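You operate a simulated robot arm through the tools that you are given. There is no shell and no other tool.

You are at the controls of a simulated robot arm. One attempt, no reset.

JOB
Put things in order on the top of the long bench. At the end: the green carton from the top of the long bench stands on top of the banded silver tin; the blue extension ring stands where the pink stubby lens stood; the round black leather case from the top of the long bench stands where the green carton stood; the pink stubby lens stands on top of the gold thick brass disc; whatever was shut is shut again. Leave all else as you found it, and nothing knocked over.

The check looks at the end state, three seconds after you hand in, the way a careful person would. Anything else that was tipped, shoved, dropped, spilled or broken makes it a failure.

ROBOT AND FRAMES
A 7-joint arm with a two-finger parallel gripper, fixed in place. Base frame: the origin is on the floor under the middle of its stand, x ahead of it, y to its left, z up; the work surface is at about z = 0.8. Lengths are in m, angles in rad, forces in N, time in s.
With the tool pointing down near the work surface it reaches from about 0.3 to 0.7 m from the base axis. Its first joint turns from -1.152 to 1.152 rad. Payload 1.57 kg.
Tool frame: the origin (TCP) lies between the finger pads and is the grasp point; the fingertips stand 0.03 m ahead of it; z points along the fingers, y is the line along which they close. Largest opening 0.11 m; finger width 0.024, thickness 0.012; the body of the gripper, 0.048 by 0.112 m, starts 0.078 m behind the TCP.
Orientation is told as [roll, pitch, yaw] about the base's x, y, z axes, in that order, counted from this pose: with the fingers straight down and closing along the base's y, the tool's x points along the base's -x, its y along +y and its z along -z.

CONTROLS
- The arm moves only by the tool drive_tool. Its argument "moves" is one flat list of numbers, 6 for each row, row after row: the shift along the tool's x, y, z in units of 50 mm (1.0 is 50 mm), then the turn, a rotation vector about the tool's x, y, z in units of 6 degrees (1.0 is 6 degrees). In form: [x, y, z, rx, ry, rz, x, y, z, rx, ry, rz, ...]. A call has 1 to 20 rows; each row shifts and turns the commanded pose from where the row before left it, along the tool's axes as they then stand. "claw" is the gripper command, from -1 (fully open) to 1 (shut), values between in proportion, set as the call begins (left out, the last holds). A call with a number of a shift or a turn outside -1 to 1 is refused whole. Each row takes 0.2 s and may step no farther than 0.05 m and 0.15 rad from the row before; otherwise, or with a gripper value out of range, the whole call is refused. A pose out of reach is approached as far as the arm can. The call stops where the force on the tool passes 40 N (or 10 N more than at its start, if that is more) or the arm is blocked; 0.2 s more then pass. Each finger travels about 0.108 m/s and halts on what it meets, pressing with about 39 N; the grip force reading is that of the motor and also rises with nothing between the fingers. The clock runs only during rows and for 0.2 s after the last one: add rows that do not move to give the fingers time. The reply holds the time, the measured pose of the TCP, the force on the tool along the base axes, the opening and the grip force, in the units named above and with some noise, with the torque about the TCP (base axes, N m) and any sound that the robot's microphone picked up.
- Cameras (640 x 400 px; columns grow to the right, rows downward): "scene" is fixed at [0.1614, -0.3962, 1.3908]; the picture's right is [0.78, -0.62, 0.00], its down [-0.43, -0.54, -0.72] and it looks along [0.45, 0.56, -0.69] (base axes); focal length 284 px, centre (320, 200). "wrist" rides on the gripper at [0.07, 0.016, -0.141] in the tool frame; the picture's right is [-0.23, 0.97, 0.00], its down [-0.86, -0.20, -0.48] and it looks along [-0.47, -0.11, 0.88] (tool axes); focal length 222 px, centre (320, 200).
- capture(camera): a new picture of that camera. It takes no simulated time.
- pixel_to_xyz(camera, pixels): there is no depth. For up to 12 entries [column, row, z] of the newest picture of that camera ("zoom" is the newest enlarged one), the place [x, y] in the base frame at which the ray of that pixel passes the height z, good to about 0.002 m. It takes no simulated time.
- zoom(camera, box): a new picture of the part [left, top, right, bottom] of that camera's present view, enlarged. It takes no simulated time.
- close_job(): hands the job in; it is judged then, once.

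Leave the gripper open and the arm clear of the work at the hand-in unless told otherwise.

The tools are called after ">>>" by a JSON object that holds its "op" and its "data". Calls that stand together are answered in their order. drive_tool: Moves the arm, as the interface text tells. Its arguments: {"type":"object","properties":{"moves":{"type":"array"},"claw":{"type":"number"}},"required":["moves"]} The other tools are called the same way: capture (camera) takes a picture; pixel_to_xyz (camera, pixels) gives the place at which the rays of pixels pass given heights; zoom (camera, box) takes an enlarged picture of a part of a camera's view; close_job () hands the job in.

At the start:

```text
time: 0.0
eef_pos: [0.3829, -0.0999, 1.0874]
tcp_rot: [0.001, 0.001, 0.0]
contact_force: [-0.9, -0.1, -0.3]
wrist_torque: [0.0, 0.01, 0.01]
width: 0.1101
grip_force: 0.2
```

scene: 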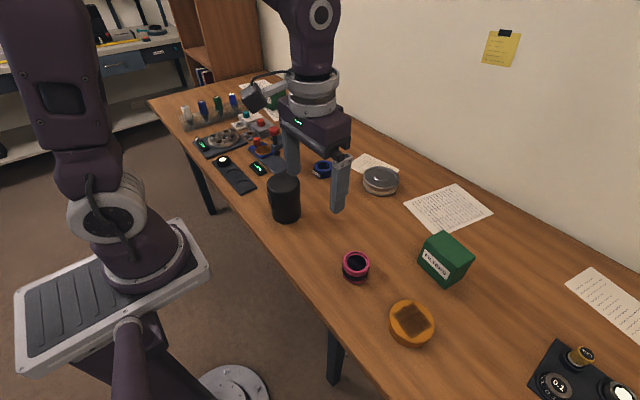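
wrist: 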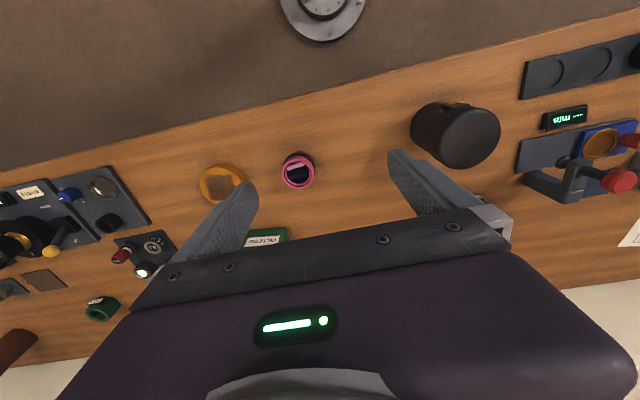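

I see the bench with a green carton near (446,258), a pink lens near (356,266), a gold disc near (411,323), a black case near (285,198), a silver tin near (380,180) and a blue ring near (322,169). I'll zoom in on several areas before moving.

>>> {"op": "zoom", "data": {"camera": "scene", "box": [240, 130, 420, 242]}}

>>> {"op": "zoom", "data": {"camera": "scene", "box": [320, 220, 500, 360]}}

>>> {"op": "zoom", "data": {"camera": "scene", "box": [160, 70, 320, 200]}}

>>> {"op": "zoom", "data": {"camera": "scene", "box": [500, 300, 640, 400]}}

>>> {"op": "zoom", "data": {"camera": "scene", "box": [0, 0, 280, 160]}}

```text
3.56 times, centred on (330, 186) of scene
```

zoom: 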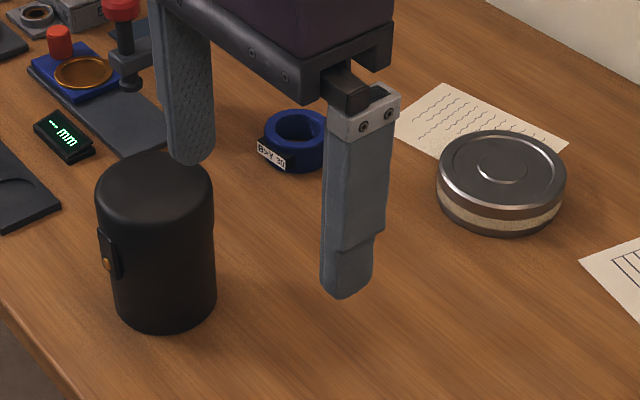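

```text
2.86 times, centred on (410, 290) of scene
```

zoom: 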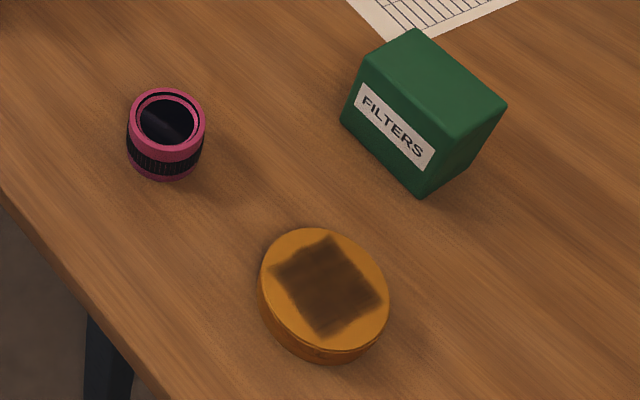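

```text
3.08 times, centred on (240, 135) of scene
```

zoom: 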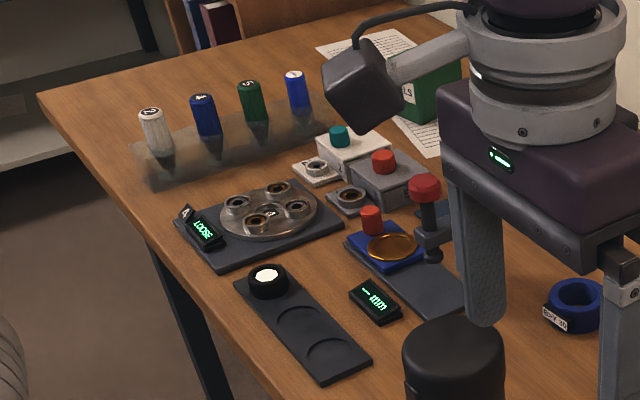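

```text
4.00 times, centred on (570, 350) of scene
```

zoom: 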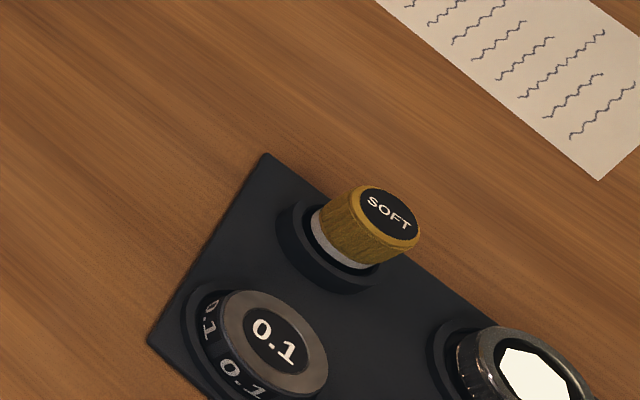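

```text
2.29 times, centred on (140, 80) of scene
```

zoom: 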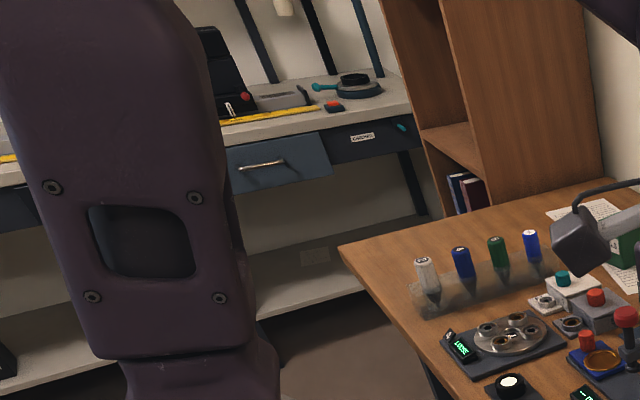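

The carton "FILTERS", lens, disc, ring, tin and case are all visible. Something green is partly hidden behind the arm near (277,95), so I'll also capture both cameras fresh and zoom there before measuring.

>>> {"op": "capture", "data": {"camera": "scene"}}

>>> {"op": "pixel_to_xyz", "data": {"camera": "scene", "pixels": [[417.7, 262.7, 0.8], [445, 289.3, 0.8], [443.3, 230.5, 0.86], [475.5, 256.4, 0.86], [455.9, 268.3, 0.86], [424.7, 240.3, 0.86], [356, 280, 0.8], [356, 262, 0.83], [411, 320, 0.82], [285, 215, 0.8], [380, 188, 0.8], [322, 172, 0.8]]}}

>>> {"op": "zoom", "data": {"camera": "scene", "box": [220, 70, 320, 132]}}

>>> {"op": "zoom", "data": {"camera": "wrist", "box": [0, 140, 240, 400]}}

>>> {"op": "zoom", "data": {"camera": "wrist", "box": [380, 0, 640, 300]}}

```text
taken
```

scene: 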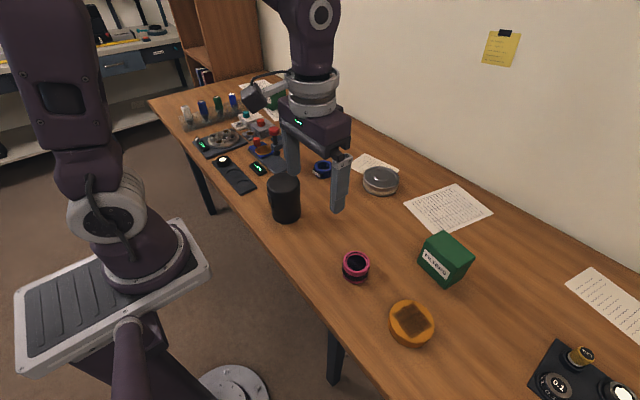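

```text
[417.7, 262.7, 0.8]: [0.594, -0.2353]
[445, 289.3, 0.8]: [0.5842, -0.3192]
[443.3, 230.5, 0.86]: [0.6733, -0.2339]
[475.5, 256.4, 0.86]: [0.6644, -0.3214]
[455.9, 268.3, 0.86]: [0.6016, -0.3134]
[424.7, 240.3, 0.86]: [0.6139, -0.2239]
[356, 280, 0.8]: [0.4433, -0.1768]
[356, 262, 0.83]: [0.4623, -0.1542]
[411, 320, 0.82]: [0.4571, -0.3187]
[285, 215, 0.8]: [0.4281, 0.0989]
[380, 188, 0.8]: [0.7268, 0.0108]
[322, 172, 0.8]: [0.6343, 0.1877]
```

```text
6.40 times, centred on (270, 101) of scene
```

zoom: 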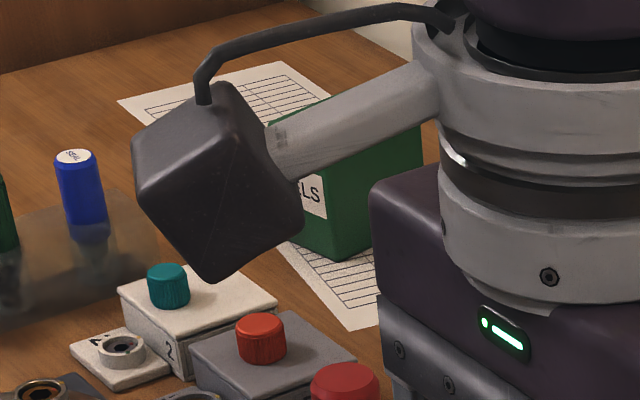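

```text
1.54 times, centred on (120, 270) of wrist
```

zoom: 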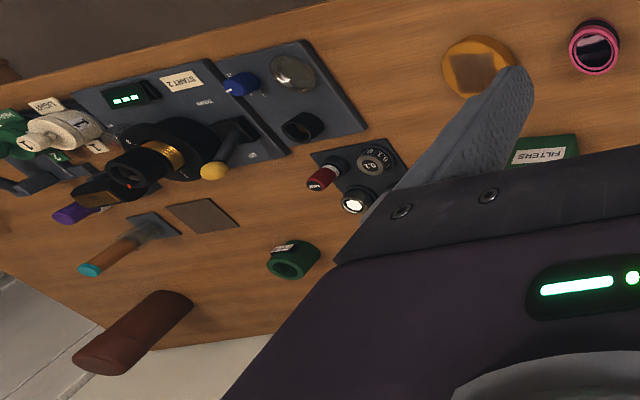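

```text
1.33 times, centred on (510, 150) of wrist
```

zoom: 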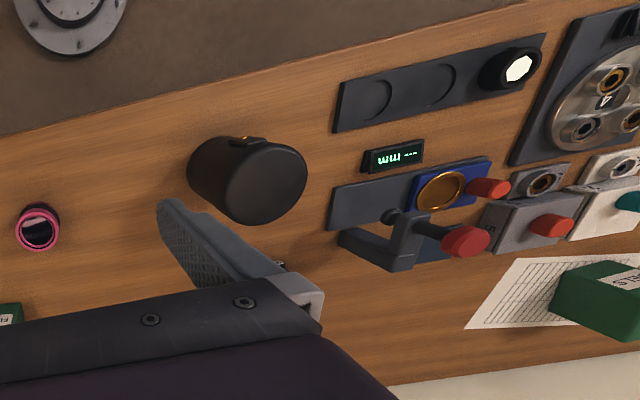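

There's a second green box labelled "…LS" partly hidden behind the arm. I'll read the papers and the wall note for details, and check the second box position.

>>> {"op": "zoom", "data": {"camera": "scene", "box": [400, 170, 500, 240]}}

>>> {"op": "zoom", "data": {"camera": "scene", "box": [470, 20, 540, 75]}}

>>> {"op": "zoom", "data": {"camera": "scene", "box": [560, 250, 640, 350]}}

>>> {"op": "pixel_to_xyz", "data": {"camera": "scene", "pixels": [[273, 109, 0.8], [265, 105, 0.8], [411, 343, 0.8], [389, 325, 0.8], [434, 325, 0.82], [412, 302, 0.82], [270, 212, 0.8], [300, 212, 0.8], [285, 222, 0.8], [285, 182, 0.9]]}}

```text
5.71 times, centred on (450, 205) of scene
```

zoom: 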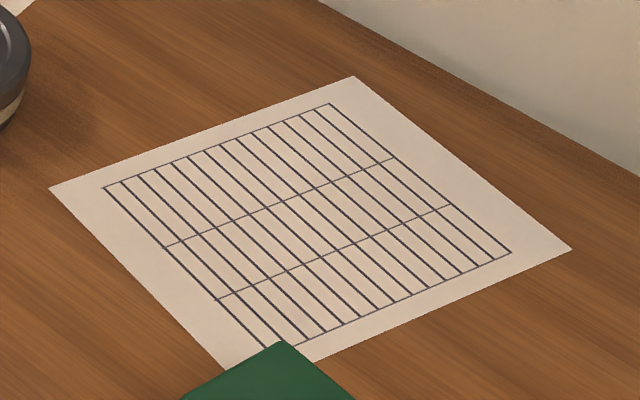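

```text
7.27 times, centred on (505, 48) of scene
```

zoom: 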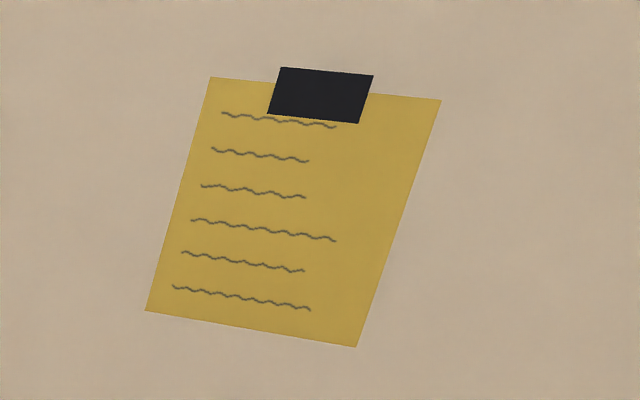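

```text
4.00 times, centred on (600, 300) of scene
```

zoom: 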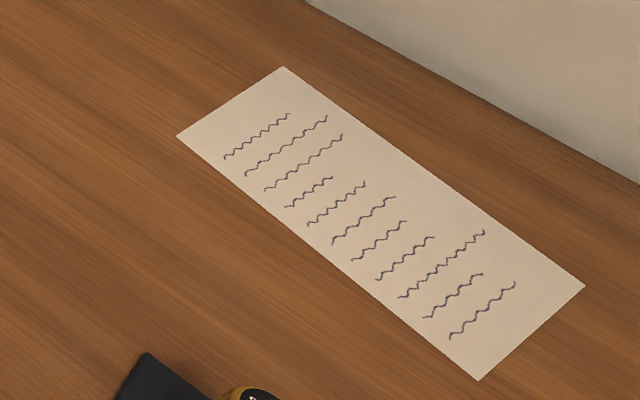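

```text
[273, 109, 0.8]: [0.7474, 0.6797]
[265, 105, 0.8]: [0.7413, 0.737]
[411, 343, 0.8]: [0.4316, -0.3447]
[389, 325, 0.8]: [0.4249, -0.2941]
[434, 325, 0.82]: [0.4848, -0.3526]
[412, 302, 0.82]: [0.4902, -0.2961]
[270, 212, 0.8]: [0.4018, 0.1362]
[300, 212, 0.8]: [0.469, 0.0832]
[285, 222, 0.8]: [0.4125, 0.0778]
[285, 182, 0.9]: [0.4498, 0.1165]
```

The second green box is at about (0.75, 0.68), well out of reach, so the "FILTERS" carton at about (0.62, -0.28) is the one meant. I'll raise the arm and shift it to the right so the scene view of the left objects is clear.

>>> {"op": "drive_tool", "data": {"moves": [0.5, -0.8, 0, 0, 0, 0, 0.5, -0.8, 0, 0, 0, 0, 0, -0.9, -0.3, 0, 0, 0, 0, -0.9, -0.3, 0, 0, 0, 0, 0, 0, 0, 0, 0], "claw": -1}}

>>> {"op": "capture", "data": {"camera": "scene"}}

>>> {"op": "capture", "data": {"camera": "wrist"}}

```text
time: 1.2
eef_pos: [0.3332, -0.2711, 1.117]
tcp_rot: [-0.001, 0.0, 0.002]
contact_force: [0.1, 0.0, 0.5]
wrist_torque: [0.0, -0.03, 0.0]
width: 0.11
grip_force: 0.0
```

```text
taken
```

scene: 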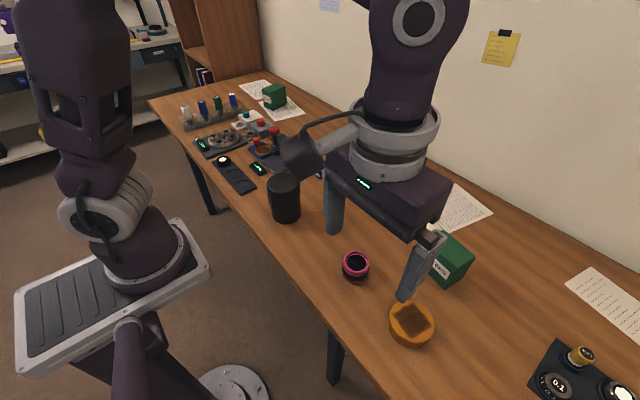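

```text
taken
```

wrist: 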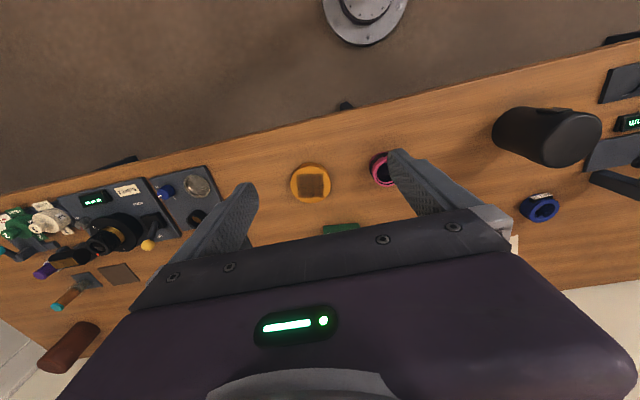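

The second green box is clear now near (274,97). I'll zoom on it, the lens and disc, and the region around the blue ring.

>>> {"op": "zoom", "data": {"camera": "scene", "box": [230, 70, 330, 132]}}

>>> {"op": "zoom", "data": {"camera": "wrist", "box": [480, 60, 640, 240]}}

>>> {"op": "zoom", "data": {"camera": "scene", "box": [325, 235, 385, 295]}}

```text
6.40 times, centred on (280, 101) of scene
```

zoom: 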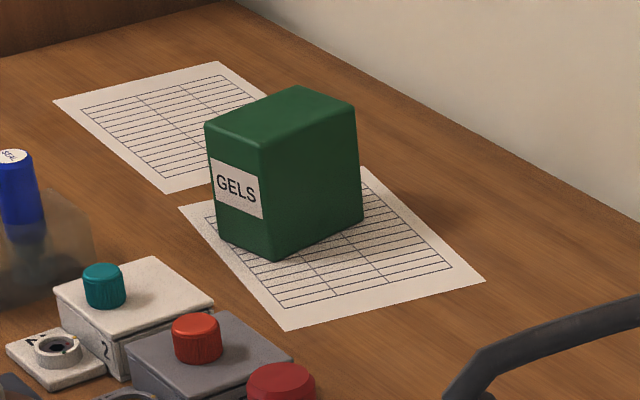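

```text
2.22 times, centred on (560, 150) of wrist
```

zoom: 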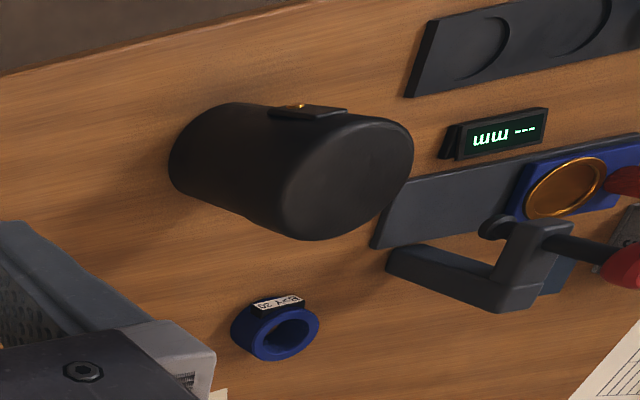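

```text
6.67 times, centred on (355, 265) of scene
```

zoom: 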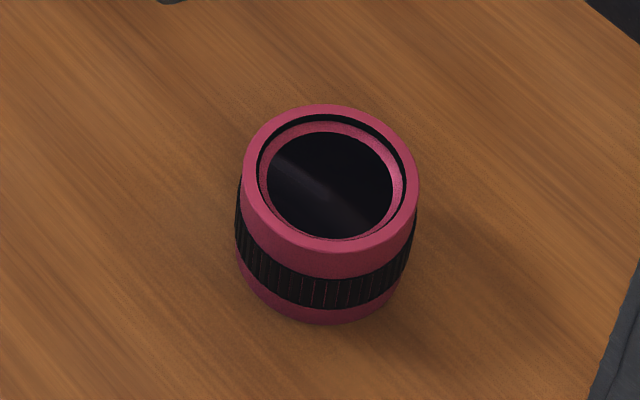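

The second box reads "GELS" and stands out of reach. Now I'll measure the lens from this last zoom: top centre about (330,186), bottom centre about (320,252), rim edges at (241,186) and (419,186).

>>> {"op": "pixel_to_xyz", "data": {"camera": "zoom", "pixels": [[320, 252, 0.8], [320, 325, 0.8], [238, 256, 0.8], [402, 256, 0.8], [330, 186, 0.83], [330, 186, 0.84], [330, 186, 0.835], [241, 186, 0.835], [419, 186, 0.835], [330, 103, 0.835], [330, 267, 0.835]]}}

>>> {"op": "pixel_to_xyz", "data": {"camera": "wrist", "pixels": [[310, 183, 0.82], [291, 184, 0.82], [330, 184, 0.82], [311, 164, 0.82], [311, 203, 0.82], [540, 207, 0.8], [541, 209, 0.83], [314, 184, 0.83]]}}

```text
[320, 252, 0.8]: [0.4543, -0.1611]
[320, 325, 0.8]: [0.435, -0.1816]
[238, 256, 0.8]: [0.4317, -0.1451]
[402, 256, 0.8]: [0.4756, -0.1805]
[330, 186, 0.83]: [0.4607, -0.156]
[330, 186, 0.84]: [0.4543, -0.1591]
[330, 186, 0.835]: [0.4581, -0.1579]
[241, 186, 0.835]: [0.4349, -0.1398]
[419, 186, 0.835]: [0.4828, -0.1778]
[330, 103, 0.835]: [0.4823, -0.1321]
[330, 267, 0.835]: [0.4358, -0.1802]
```

```text
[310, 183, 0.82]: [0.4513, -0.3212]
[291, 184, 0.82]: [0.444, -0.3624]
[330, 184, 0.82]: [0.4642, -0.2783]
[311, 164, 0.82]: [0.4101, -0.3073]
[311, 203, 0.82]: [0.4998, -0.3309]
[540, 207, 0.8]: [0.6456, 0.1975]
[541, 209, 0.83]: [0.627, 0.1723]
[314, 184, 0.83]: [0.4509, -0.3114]
```

The lens centre comes out at about (0.4545, -0.160), 0.06 across and 0.04 tall. I'll move above it for a closer wrist view.

>>> {"op": "drive_tool", "data": {"moves": [-0.485, 0.444, 0.5, 0, 0, 0, -0.485, 0.444, 0.5, 0, 0, 0, -0.485, 0.444, 0.5, 0, 0, 0, -0.485, 0.444, 0.5, 0, 0, 0, -0.485, 0.444, 0.4, 0, 0, 0, 0, 0, 0, 0, 0, 0], "claw": -1}}

>>> {"op": "capture", "data": {"camera": "wrist"}}

>>> {"op": "capture", "data": {"camera": "scene"}}

```text
time: 2.6
eef_pos: [0.4549, -0.1606, 0.9969]
tcp_rot: [-0.001, 0.0, -0.001]
contact_force: [-0.2, 0.0, 0.6]
wrist_torque: [0.01, 0.0, -0.02]
width: 0.11
grip_force: 0.1
```

```text
taken
```

wrist: 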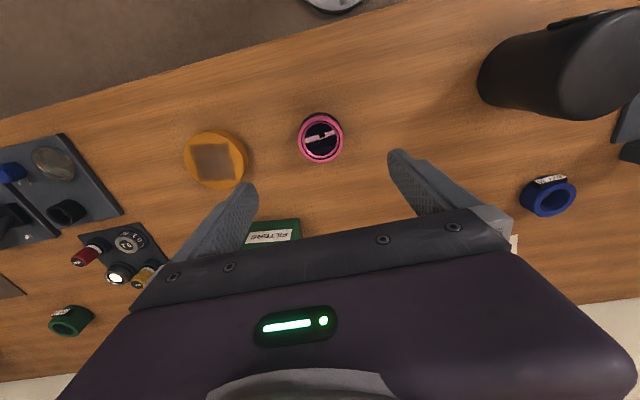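

```text
taken
```

scene: 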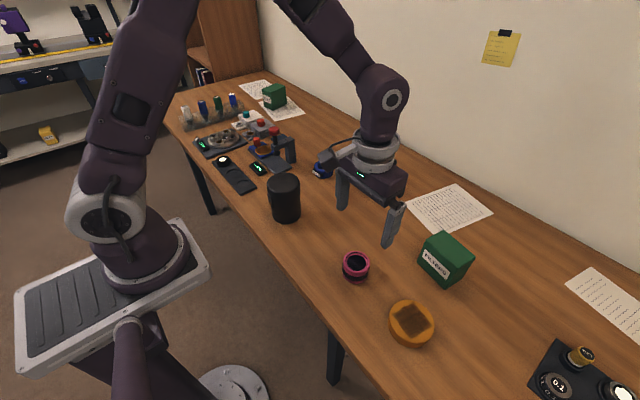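

I'll zoom the wrist view on the lens, disc and ring for accurate centres.

>>> {"op": "zoom", "data": {"camera": "wrist", "box": [170, 90, 370, 215]}}

>>> {"op": "pixel_to_xyz", "data": {"camera": "wrist", "pixels": [[321, 138, 0.84], [299, 139, 0.84], [343, 138, 0.84], [321, 117, 0.84], [321, 162, 0.84], [315, 135, 0.8]]}}

```text
3.20 times, centred on (270, 152) of wrist
```

zoom: 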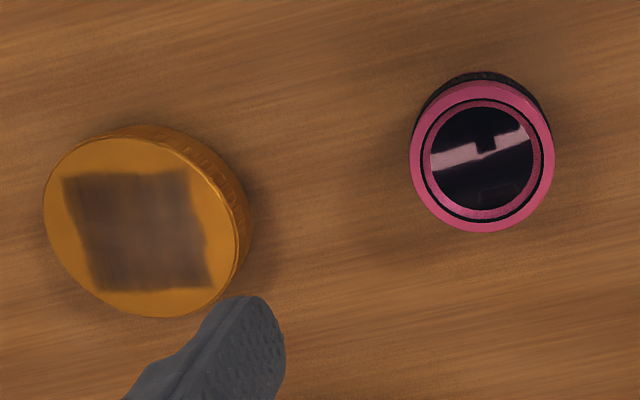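

```text
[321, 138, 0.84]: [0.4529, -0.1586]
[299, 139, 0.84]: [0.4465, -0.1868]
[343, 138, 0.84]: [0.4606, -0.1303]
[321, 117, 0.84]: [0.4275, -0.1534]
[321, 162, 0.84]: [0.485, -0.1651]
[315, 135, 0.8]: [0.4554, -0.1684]
```

Now I'll cross-check the disc height by intersecting its top centre in both views: wrist (214.4,160.8) and scene (411.8,321.2).

>>> {"op": "pixel_to_xyz", "data": {"camera": "wrist", "pixels": [[214.4, 160.8, 0.81], [214.4, 160.8, 0.82], [214.4, 160.8, 0.83], [214.4, 160.8, 0.84], [183.5, 158, 0.82], [246, 163, 0.82]]}}

>>> {"op": "pixel_to_xyz", "data": {"camera": "scene", "pixels": [[411.8, 321.2, 0.81], [411.8, 321.2, 0.82], [411.8, 321.2, 0.83], [411.8, 321.2, 0.84]]}}

>>> {"op": "zoom", "data": {"camera": "scene", "box": [376, 285, 446, 355]}}

>>> {"op": "zoom", "data": {"camera": "wrist", "box": [500, 150, 600, 240]}}

```text
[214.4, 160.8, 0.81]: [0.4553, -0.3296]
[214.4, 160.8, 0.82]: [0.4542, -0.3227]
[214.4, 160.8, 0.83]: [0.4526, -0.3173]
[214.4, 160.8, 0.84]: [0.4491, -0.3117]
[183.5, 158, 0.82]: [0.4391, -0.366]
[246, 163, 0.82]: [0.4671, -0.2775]
```

```text
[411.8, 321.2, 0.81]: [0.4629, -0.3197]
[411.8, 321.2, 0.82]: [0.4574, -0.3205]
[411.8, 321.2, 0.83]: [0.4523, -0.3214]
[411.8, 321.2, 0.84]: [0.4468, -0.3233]
```

```text
5.71 times, centred on (411, 320) of scene
```

zoom: 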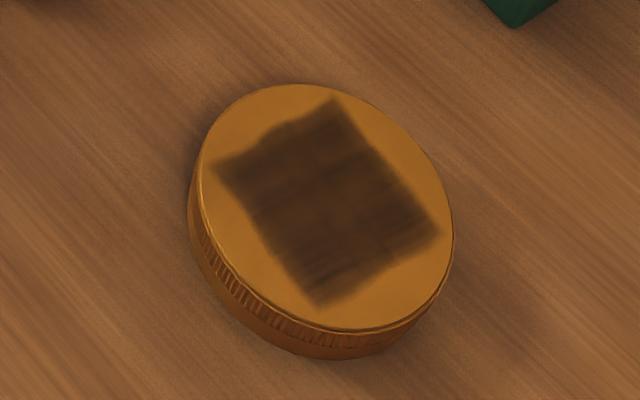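

```text
4.44 times, centred on (550, 195) of wrist
```

zoom: 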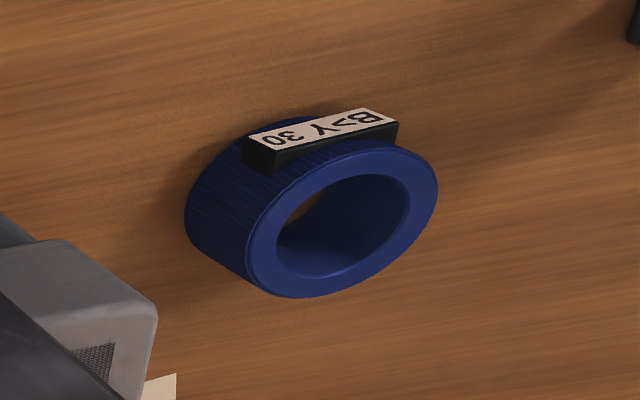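

The disc centre is about (0.455, -0.3205) with its top at z of about 0.825. The lens centre is about (0.454, -0.1595). I'll lower the open gripper around the lens to TCP z of about 0.842.

>>> {"op": "drive_tool", "data": {"moves": [0.018, 0.022, 0.8, 0, 0, 0, 0, 0, 0.8, 0, 0, 0, 0, 0, 0.7, 0, 0, 0, 0, 0, 0.5, 0, 0, 0, 0, 0, 0.3, 0, 0, 0, 0, 0, 0, 0, 0, 0], "claw": -1}}

>>> {"op": "capture", "data": {"camera": "wrist"}}

>>> {"op": "capture", "data": {"camera": "scene"}}

```text
time: 4.0
eef_pos: [0.4532, -0.1584, 0.8411]
tcp_rot: [0.001, 0.0, 0.001]
contact_force: [-1.3, 0.0, 0.0]
wrist_torque: [0.02, 0.01, -0.05]
width: 0.1097
grip_force: 0.0
```

```text
taken
```

wrist: 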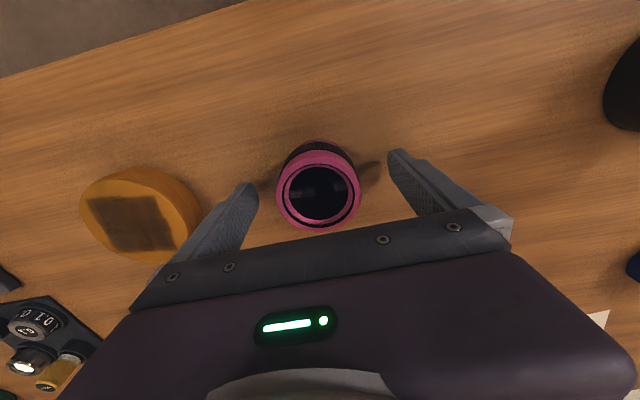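

```text
taken
```

scene: 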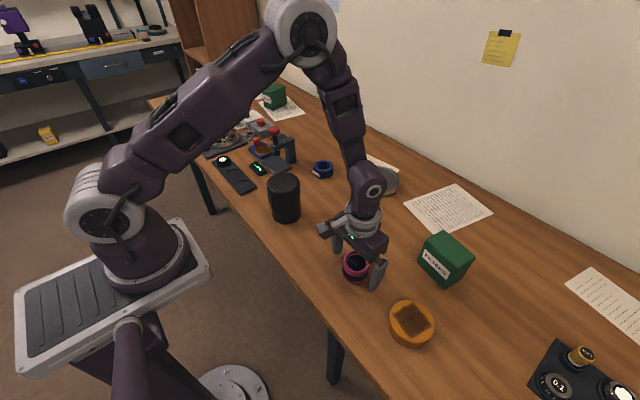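

The lens sits between the fingers, with its top rim spanning columns 276 to 362. I'll check its centre once more, since the ring has to go there later.

>>> {"op": "pixel_to_xyz", "data": {"camera": "wrist", "pixels": [[319, 191, 0.84], [276, 191, 0.84], [362, 191, 0.84], [319, 152, 0.84], [319, 230, 0.84]]}}

>>> {"op": "zoom", "data": {"camera": "wrist", "box": [240, 120, 400, 240]}}

```text
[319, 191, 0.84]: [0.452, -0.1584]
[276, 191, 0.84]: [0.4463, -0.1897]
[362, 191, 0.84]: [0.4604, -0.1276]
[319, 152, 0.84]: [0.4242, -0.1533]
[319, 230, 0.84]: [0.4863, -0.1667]
```

```text
3.33 times, centred on (320, 180) of wrist
```

zoom: 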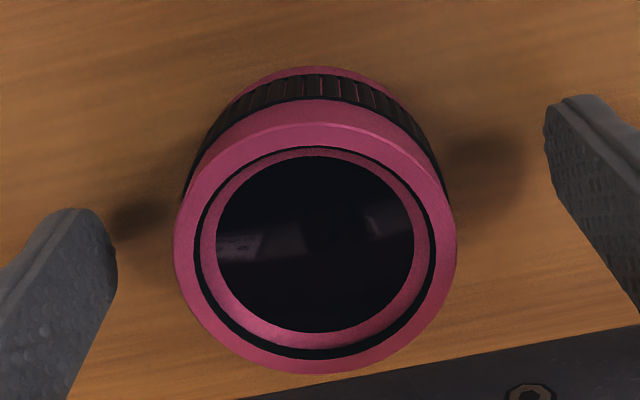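

Lens centre confirmed at about (0.4545, -0.159). Closing the gripper now.

>>> {"op": "drive_tool", "data": {"moves": [0, 0, 0, 0, 0, 0, 0, 0, 0, 0, 0, 0, 0, 0, 0, 0, 0, 0, 0, 0, 0, 0, 0, 0], "claw": 1}}

```text
time: 5.0
eef_pos: [0.4543, -0.1573, 0.8426]
tcp_rot: [-0.001, -0.001, 0.002]
contact_force: [0.5, 0.5, 0.4]
wrist_torque: [0.0, -0.05, 0.02]
width: 0.0579
grip_force: 39.1
```

Gripped at a width of 0.058. I'll lift about 0.1 m and look.

>>> {"op": "drive_tool", "data": {"moves": [0, 0, -0.3, 0, 0, 0, 0, 0, -0.6, 0, 0, 0, 0, 0, -0.7, 0, 0, 0, 0, 0, -0.4, 0, 0, 0, 0, 0, 0, 0, 0, 0], "claw": 1}}

>>> {"op": "capture", "data": {"camera": "wrist"}}

>>> {"op": "capture", "data": {"camera": "scene"}}

```text
time: 6.2
eef_pos: [0.4537, -0.1586, 0.9437]
tcp_rot: [0.0, -0.002, 0.002]
contact_force: [0.4, 0.4, -0.8]
wrist_torque: [0.0, 0.01, -0.02]
width: 0.0579
grip_force: 39.3
```

```text
taken
```

wrist: 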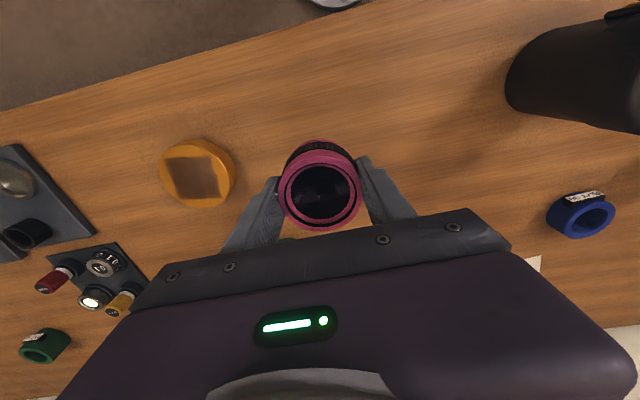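

```text
taken
```

scene: 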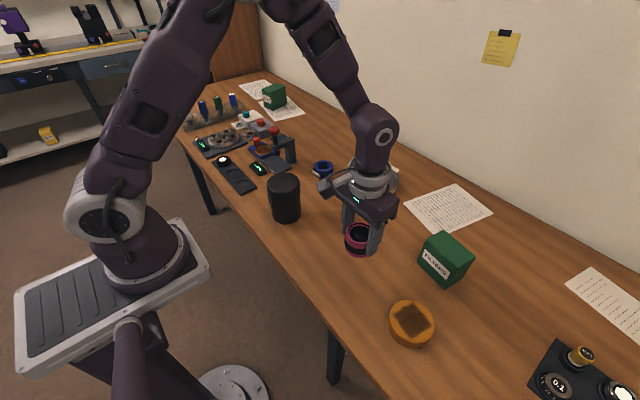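

The lens is held upright. Next I'll carry it over the disc at (0.455, -0.3205) at this height.

>>> {"op": "drive_tool", "data": {"moves": [-0.026, -0.7, 0, 0, 0, 0, 0, -0.9, 0, 0, 0, 0, 0, -0.9, 0, 0, 0, 0, 0, -0.738, 0, 0, 0, 0, 0, 0, 0, 0, 0, 0], "claw": 1}}

>>> {"op": "capture", "data": {"camera": "wrist"}}

>>> {"op": "capture", "data": {"camera": "scene"}}

```text
time: 7.4
eef_pos: [0.4532, -0.3219, 0.9413]
tcp_rot: [0.0, 0.002, 0.0]
contact_force: [-0.6, -0.2, -1.6]
wrist_torque: [0.0, 0.0, -0.02]
width: 0.0578
grip_force: 38.9
```

```text
taken
```

wrist: 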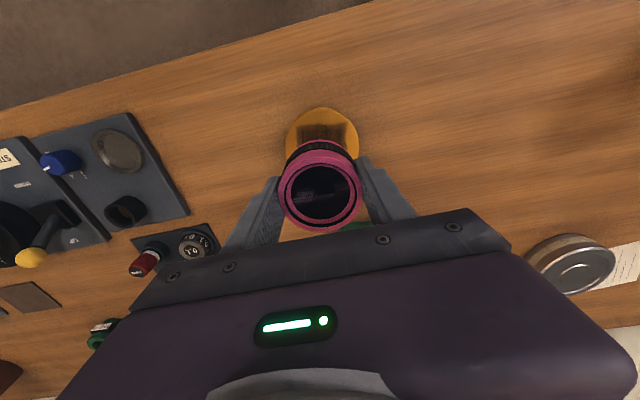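

```text
taken
```

scene: 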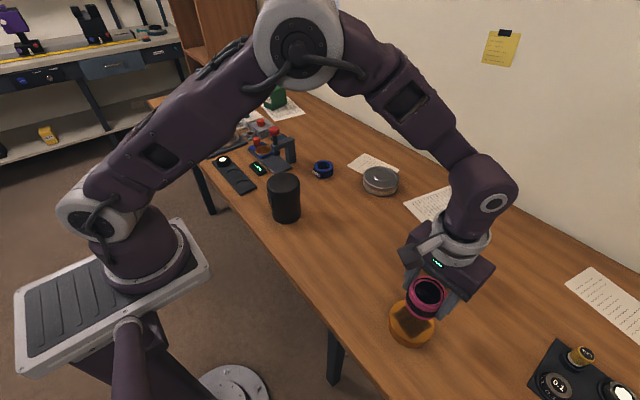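

I see the disc centred at column about 322 under the lens, so it's aligned. I'll verify numerically and also use this clear view to measure the tin at scene (381,181).

>>> {"op": "pixel_to_xyz", "data": {"camera": "wrist", "pixels": [[286, 140, 0.825], [359, 136, 0.825], [322, 108, 0.825]]}}

>>> {"op": "zoom", "data": {"camera": "wrist", "box": [510, 210, 640, 310]}}

>>> {"op": "zoom", "data": {"camera": "scene", "box": [350, 155, 410, 205]}}

```text
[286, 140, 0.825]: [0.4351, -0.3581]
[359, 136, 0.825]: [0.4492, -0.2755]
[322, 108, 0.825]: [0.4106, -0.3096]
```

```text
4.00 times, centred on (575, 260) of wrist
```

zoom: 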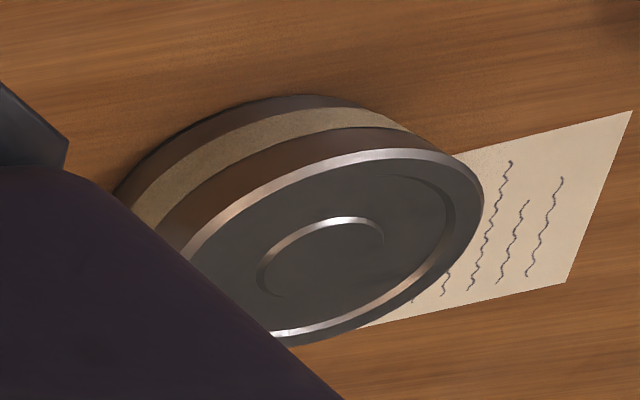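

```text
8.00 times, centred on (380, 180) of scene
```

zoom: 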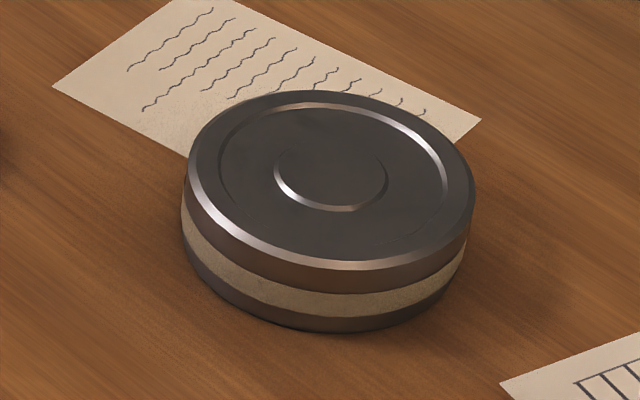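

The tin's top centre is at zoom (331.5,180) in the scene view. I'll intersect it with the wrist estimate (575.5,275).

>>> {"op": "pixel_to_xyz", "data": {"camera": "zoom", "pixels": [[331.5, 180, 0.82], [331.5, 180, 0.83], [331.5, 180, 0.84], [331.5, 180, 0.85], [187, 172, 0.835], [476, 190, 0.835], [331, 90, 0.835], [331, 270, 0.835], [325, 332, 0.8], [183, 240, 0.8], [465, 265, 0.8]]}}

>>> {"op": "pixel_to_xyz", "data": {"camera": "wrist", "pixels": [[575.5, 274.5, 0.82], [575.5, 274.5, 0.83], [575.5, 274.5, 0.84], [575.5, 274.5, 0.85]]}}

```text
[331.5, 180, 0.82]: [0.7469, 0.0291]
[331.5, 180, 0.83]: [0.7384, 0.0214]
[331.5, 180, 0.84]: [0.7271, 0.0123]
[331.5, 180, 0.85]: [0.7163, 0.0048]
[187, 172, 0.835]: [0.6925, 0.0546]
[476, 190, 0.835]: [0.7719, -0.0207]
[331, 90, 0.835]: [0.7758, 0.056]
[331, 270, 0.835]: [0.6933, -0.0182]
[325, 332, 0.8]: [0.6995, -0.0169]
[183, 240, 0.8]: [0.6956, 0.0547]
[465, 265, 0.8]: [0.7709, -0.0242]
```

```text
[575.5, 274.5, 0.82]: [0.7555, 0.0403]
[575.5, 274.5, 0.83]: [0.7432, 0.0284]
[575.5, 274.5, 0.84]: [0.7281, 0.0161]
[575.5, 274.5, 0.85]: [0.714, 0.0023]
```

Tin: centre about (0.733, 0.017), diameter about 0.11, top z about 0.836. The lens is aligned over the disc, so I'll lower it to just above the disc top, TCP z about 0.872.

>>> {"op": "drive_tool", "data": {"moves": [-0.03, 0.024, 0.4, 0, 0, 0, 0, 0, 0.5, 0, 0, 0, 0, 0, 0.3, 0, 0, 0, 0, 0, 0.18, 0, 0, 0, 0, 0, 0, 0, 0, 0], "claw": 1}}

>>> {"op": "zoom", "data": {"camera": "scene", "box": [370, 250, 490, 360]}}

>>> {"op": "capture", "data": {"camera": "wrist"}}

```text
time: 8.6
eef_pos: [0.4575, -0.3193, 0.8728]
tcp_rot: [0.0, -0.001, 0.0]
contact_force: [0.3, 0.3, -1.7]
wrist_torque: [-0.01, 0.01, 0.0]
width: 0.058
grip_force: 39.1
```

```text
3.64 times, centred on (430, 305) of scene
```

zoom: 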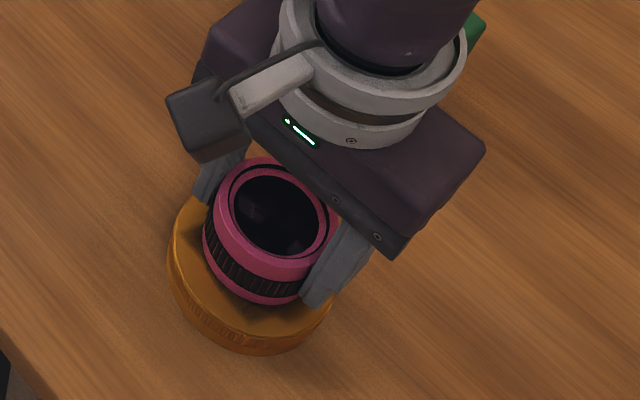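

```text
taken
```

wrist: 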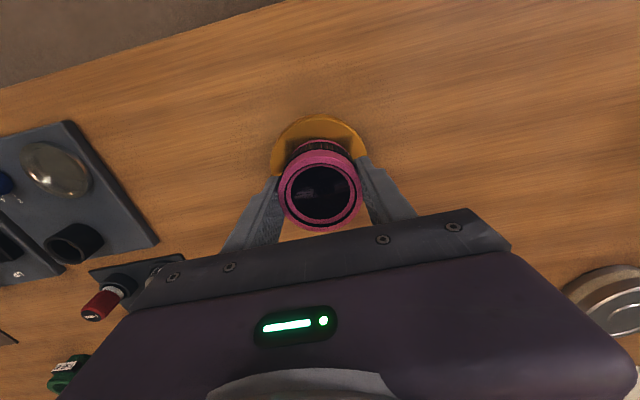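

The lens sits well over the disc, just above it. I'll step down 2 mm at a time watching the force.

>>> {"op": "drive_tool", "data": {"moves": [0, 0, 0.04, 0, 0, 0, 0, 0, 0.04, 0, 0, 0], "claw": 1}}

```text
time: 9.2
eef_pos: [0.457, -0.3192, 0.8701]
tcp_rot: [0.0, 0.0, -0.001]
contact_force: [-1.7, 2.4, 11.8]
wrist_torque: [0.23, 0.14, 0.01]
width: 0.0576
grip_force: 38.5
```

Contact force of 11.8 N shows the lens is seated on the disc. I'll open the gripper in place.

>>> {"op": "drive_tool", "data": {"moves": [0, 0, -0.02, 0, 0, 0, 0, 0, 0, 0, 0, 0, 0, 0, 0, 0, 0, 0], "claw": -0.6}}

>>> {"op": "drive_tool", "data": {"moves": [0, 0, -0.4, 0, 0, 0, 0, 0, -0.7, 0, 0, 0, 0, 0, -0.8, 0, 0, 0, 0, 0, -0.8, 0, 0, 0, 0, 0, 0, 0, 0, 0], "claw": -1}}

>>> {"op": "capture", "data": {"camera": "wrist"}}

>>> {"op": "zoom", "data": {"camera": "scene", "box": [370, 250, 490, 360]}}

```text
time: 10.0
eef_pos: [0.4564, -0.32, 0.8699]
tcp_rot: [-0.001, 0.0, 0.0]
contact_force: [0.1, 0.3, -0.2]
wrist_torque: [0.0, 0.0, 0.04]
width: 0.0881
grip_force: 0.1
```

```text
time: 11.2
eef_pos: [0.4576, -0.3191, 1.0066]
tcp_rot: [0.0, -0.001, -0.001]
contact_force: [-0.2, -0.9, 0.6]
wrist_torque: [-0.02, 0.02, 0.01]
width: 0.1098
grip_force: 0.1
```

```text
taken
```

wrist: 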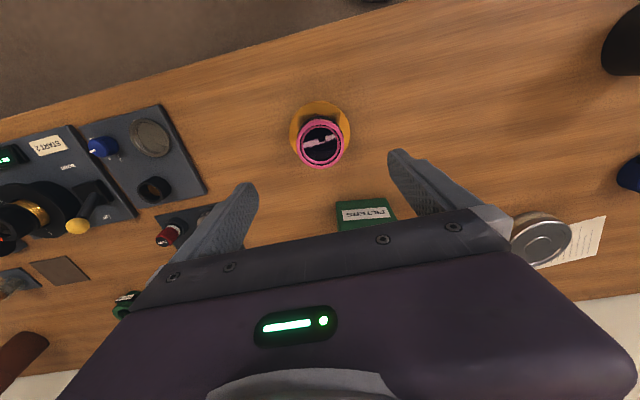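

```text
3.64 times, centred on (430, 305) of scene
```

zoom: 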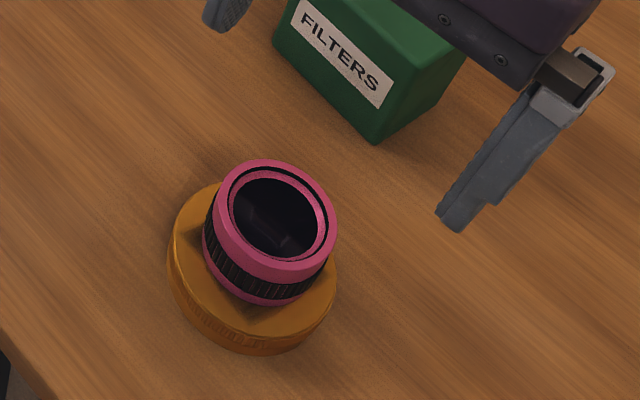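

The lens is standing steadily on the disc. Now I'll move high over the blue ring at about (0.635, 0.185).

>>> {"op": "drive_tool", "data": {"moves": [-0.29, 0.84, 0, 0, 0, 0, -0.29, 0.84, 0, 0, 0, 0, -0.29, 0.84, 0, 0, 0, 0, -0.29, 0.84, 0, 0, 0, 0, -0.29, 0.84, 0, 0, 0, 0, -0.29, 0.84, 0, 0, 0, 0, -0.29, 0.84, 0, 0, 0, 0, -0.29, 0.84, 0, 0, 0, 0, -0.29, 0.84, 0, 0, 0, 0, -0.29, 0.84, 0, 0, 0, 0, -0.29, 0.84, 0, 0, 0, 0, -0.29, 0.84, 0, 0, 0, 0, 0, 0, 0, 0, 0, 0], "claw": -1}}

>>> {"op": "capture", "data": {"camera": "wrist"}}

>>> {"op": "capture", "data": {"camera": "scene"}}

```text
time: 14.0
eef_pos: [0.6295, 0.1864, 1.0061]
tcp_rot: [-0.002, 0.0, 0.001]
contact_force: [0.0, -0.1, 0.3]
wrist_torque: [0.0, 0.04, -0.01]
width: 0.11
grip_force: 0.1
```

```text
taken
```

wrist: 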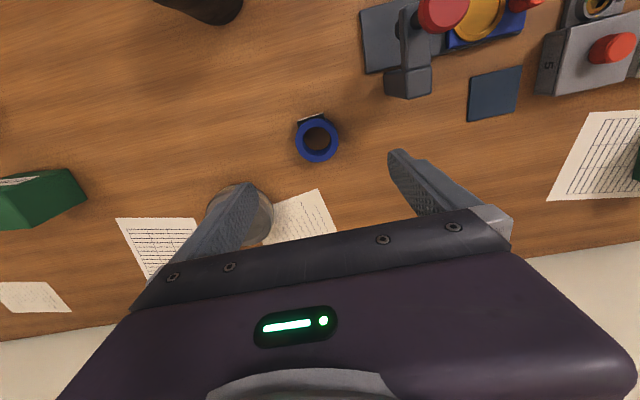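

```text
taken
```

scene: 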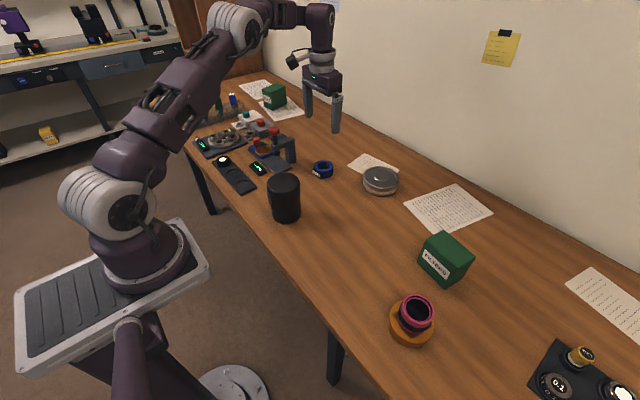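

Ring is at wrist (317,137), directly below. I'll zoom for measurements of the ring and, with the scene now clear, the case.

>>> {"op": "zoom", "data": {"camera": "wrist", "box": [270, 90, 370, 180]}}

>>> {"op": "zoom", "data": {"camera": "scene", "box": [300, 150, 345, 190]}}

>>> {"op": "pixel_to_xyz", "data": {"camera": "wrist", "pixels": [[295, 139, 0.83], [340, 139, 0.83], [318, 117, 0.83], [318, 163, 0.83], [318, 140, 0.83], [400, 95, 0.85]]}}

```text
4.44 times, centred on (320, 135) of wrist
```

zoom: 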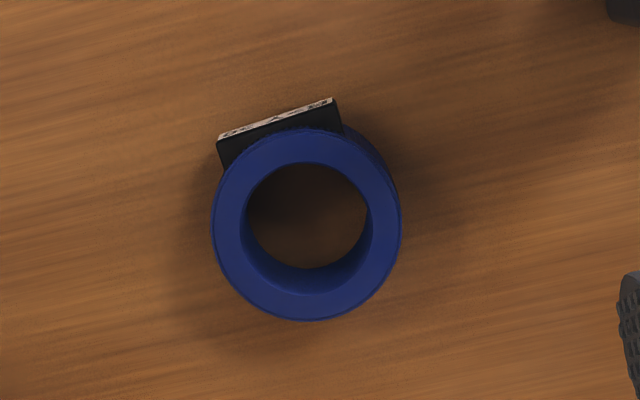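

```text
10.00 times, centred on (322, 170) of scene
```

zoom: 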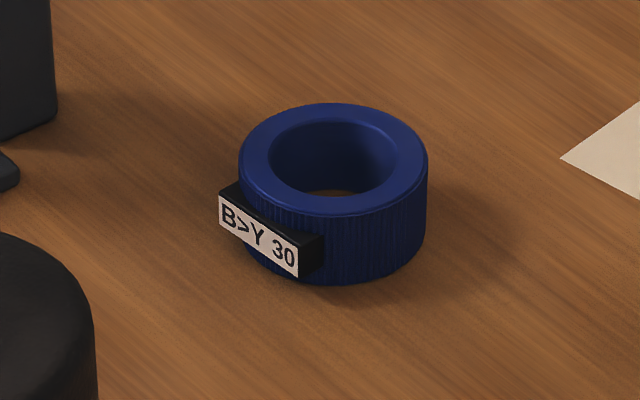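

```text
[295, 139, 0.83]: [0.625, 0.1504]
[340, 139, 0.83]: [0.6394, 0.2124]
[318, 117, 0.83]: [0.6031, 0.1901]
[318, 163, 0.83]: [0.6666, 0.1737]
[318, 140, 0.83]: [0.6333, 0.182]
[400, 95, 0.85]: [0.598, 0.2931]
```

I'll intersect the ring's top centre: wrist (316.9,141.0) and scene (323.4,165.9), and check the label's direction.

>>> {"op": "pixel_to_xyz", "data": {"camera": "wrist", "pixels": [[316.9, 141, 0.82], [316.9, 141, 0.83], [316.9, 141, 0.835], [316.9, 141, 0.84]]}}

>>> {"op": "pixel_to_xyz", "data": {"camera": "zoom", "pixels": [[333.5, 158.5, 0.82], [333.5, 158.5, 0.83], [333.5, 158.5, 0.835], [333.5, 158.5, 0.84], [220, 205, 0.822], [298, 250, 0.822], [236, 182, 0.825], [322, 233, 0.825], [239, 160, 0.835], [428, 160, 0.835], [340, 286, 0.8]]}}

```text
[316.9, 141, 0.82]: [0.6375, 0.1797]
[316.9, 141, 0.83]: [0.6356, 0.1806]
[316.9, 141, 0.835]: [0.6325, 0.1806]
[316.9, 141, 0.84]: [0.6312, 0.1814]
```

```text
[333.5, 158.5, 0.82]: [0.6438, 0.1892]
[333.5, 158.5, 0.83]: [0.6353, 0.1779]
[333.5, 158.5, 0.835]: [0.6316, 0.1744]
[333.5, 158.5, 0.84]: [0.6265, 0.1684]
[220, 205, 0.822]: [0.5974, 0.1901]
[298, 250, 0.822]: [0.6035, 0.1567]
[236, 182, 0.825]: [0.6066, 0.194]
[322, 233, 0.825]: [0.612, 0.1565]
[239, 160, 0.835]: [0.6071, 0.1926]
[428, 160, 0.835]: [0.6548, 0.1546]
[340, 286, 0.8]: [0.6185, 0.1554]
```

The ring centre is about (0.636, 0.180), top z about 0.829, 0.06 across. Its label faces the robot (-x), clear of fingers closing along y. I'll lower to TCP z of about 0.838.

>>> {"op": "drive_tool", "data": {"moves": [-0.15, -0.128, 0.7, 0, 0, 0, 0, 0, 0.8, 0, 0, 0, 0, 0, 0.7, 0, 0, 0, 0, 0, 0.6, 0, 0, 0, 0, 0, 0.36, 0, 0, 0, 0, 0, 0.2, 0, 0, 0, 0, 0, 0, 0, 0, 0], "claw": -1}}

>>> {"op": "capture", "data": {"camera": "wrist"}}

>>> {"op": "zoom", "data": {"camera": "scene", "box": [270, 90, 400, 200]}}

```text
time: 15.6
eef_pos: [0.6371, 0.1786, 0.8375]
tcp_rot: [0.002, 0.0, 0.0]
contact_force: [0.4, 0.0, -0.5]
wrist_torque: [0.0, -0.01, -0.03]
width: 0.1097
grip_force: 0.0
```

```text
taken
```

wrist: 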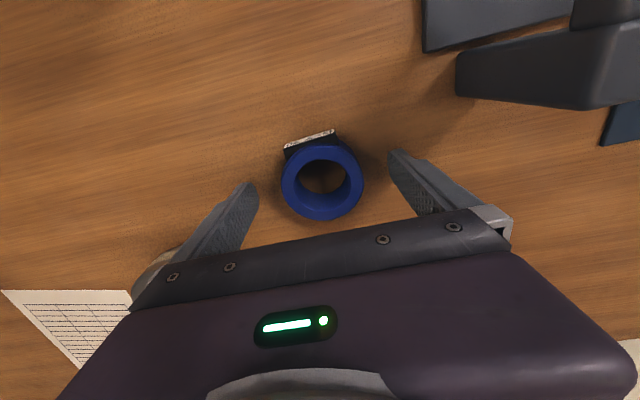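

```text
3.64 times, centred on (335, 145) of scene
```

zoom: 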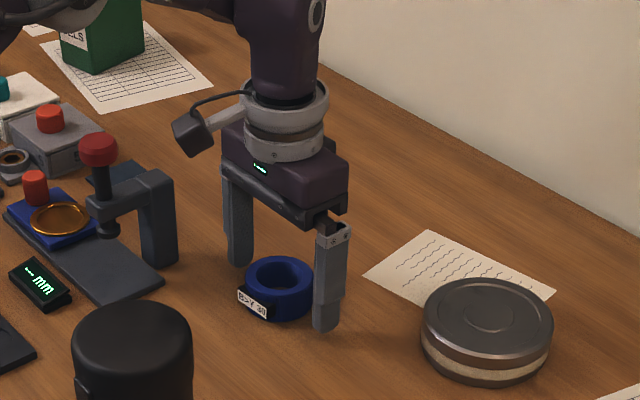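

The ring is between the fingers. I'll check its exact centre relative to the TCP.

>>> {"op": "pixel_to_xyz", "data": {"camera": "wrist", "pixels": [[322, 182, 0.829], [281, 182, 0.829], [363, 182, 0.829], [322, 143, 0.829], [322, 220, 0.829]]}}

>>> {"op": "zoom", "data": {"camera": "wrist", "box": [240, 110, 400, 240]}}

```text
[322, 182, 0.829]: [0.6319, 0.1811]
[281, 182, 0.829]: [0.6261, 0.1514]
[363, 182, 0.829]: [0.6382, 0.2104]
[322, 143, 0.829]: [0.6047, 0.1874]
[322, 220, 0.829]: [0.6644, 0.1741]
```

```text
3.08 times, centred on (320, 175) of wrist
```

zoom: 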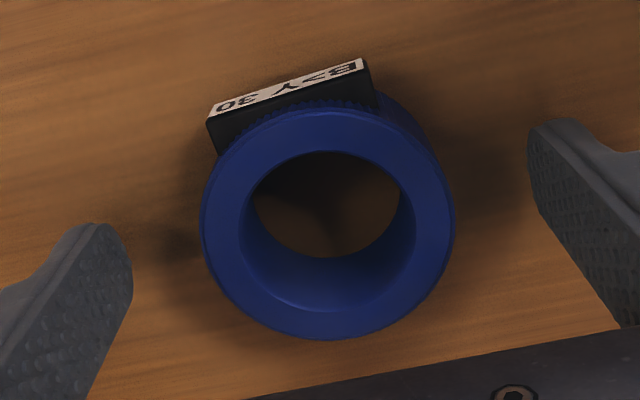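

Ring centre is about (0.634, 0.181), 3 mm nearer the robot than the TCP. Closing on it.

>>> {"op": "drive_tool", "data": {"moves": [0, 0.02, 0, 0, 0, 0, 0, 0, 0, 0, 0, 0, 0, 0, 0, 0, 0, 0, 0, 0, 0, 0, 0, 0], "claw": 1}}

>>> {"op": "capture", "data": {"camera": "wrist"}}

```text
time: 16.6
eef_pos: [0.6384, 0.1774, 0.8362]
tcp_rot: [0.0, 0.0, -0.001]
contact_force: [0.7, -0.3, 2.3]
wrist_torque: [-0.03, 0.01, -0.04]
width: 0.062
grip_force: 38.8
```

```text
taken
```

wrist: 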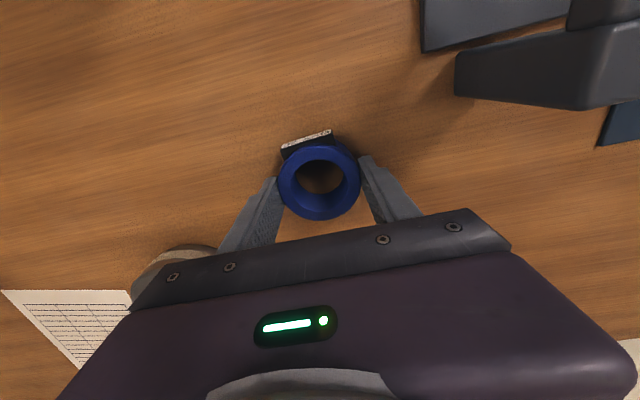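

Gripped at width 0.062. Lifting 0.12 m.

>>> {"op": "drive_tool", "data": {"moves": [0, 0, -0.3, 0, 0, 0, 0, 0, -0.6, 0, 0, 0, 0, 0, -0.8, 0, 0, 0, 0, 0, -0.7, 0, 0, 0, 0, 0, 0, 0, 0, 0], "claw": 1}}

>>> {"op": "capture", "data": {"camera": "wrist"}}

```text
time: 17.8
eef_pos: [0.6377, 0.1793, 0.9576]
tcp_rot: [0.0, 0.002, 0.001]
contact_force: [0.9, -0.2, -0.5]
wrist_torque: [0.01, 0.0, 0.02]
width: 0.0621
grip_force: 38.8
```

```text
taken
```

wrist: 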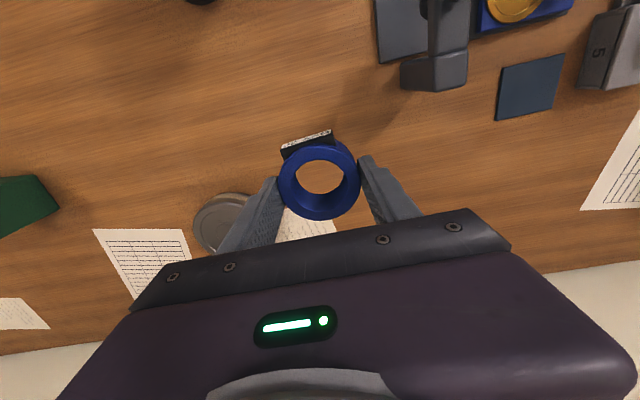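

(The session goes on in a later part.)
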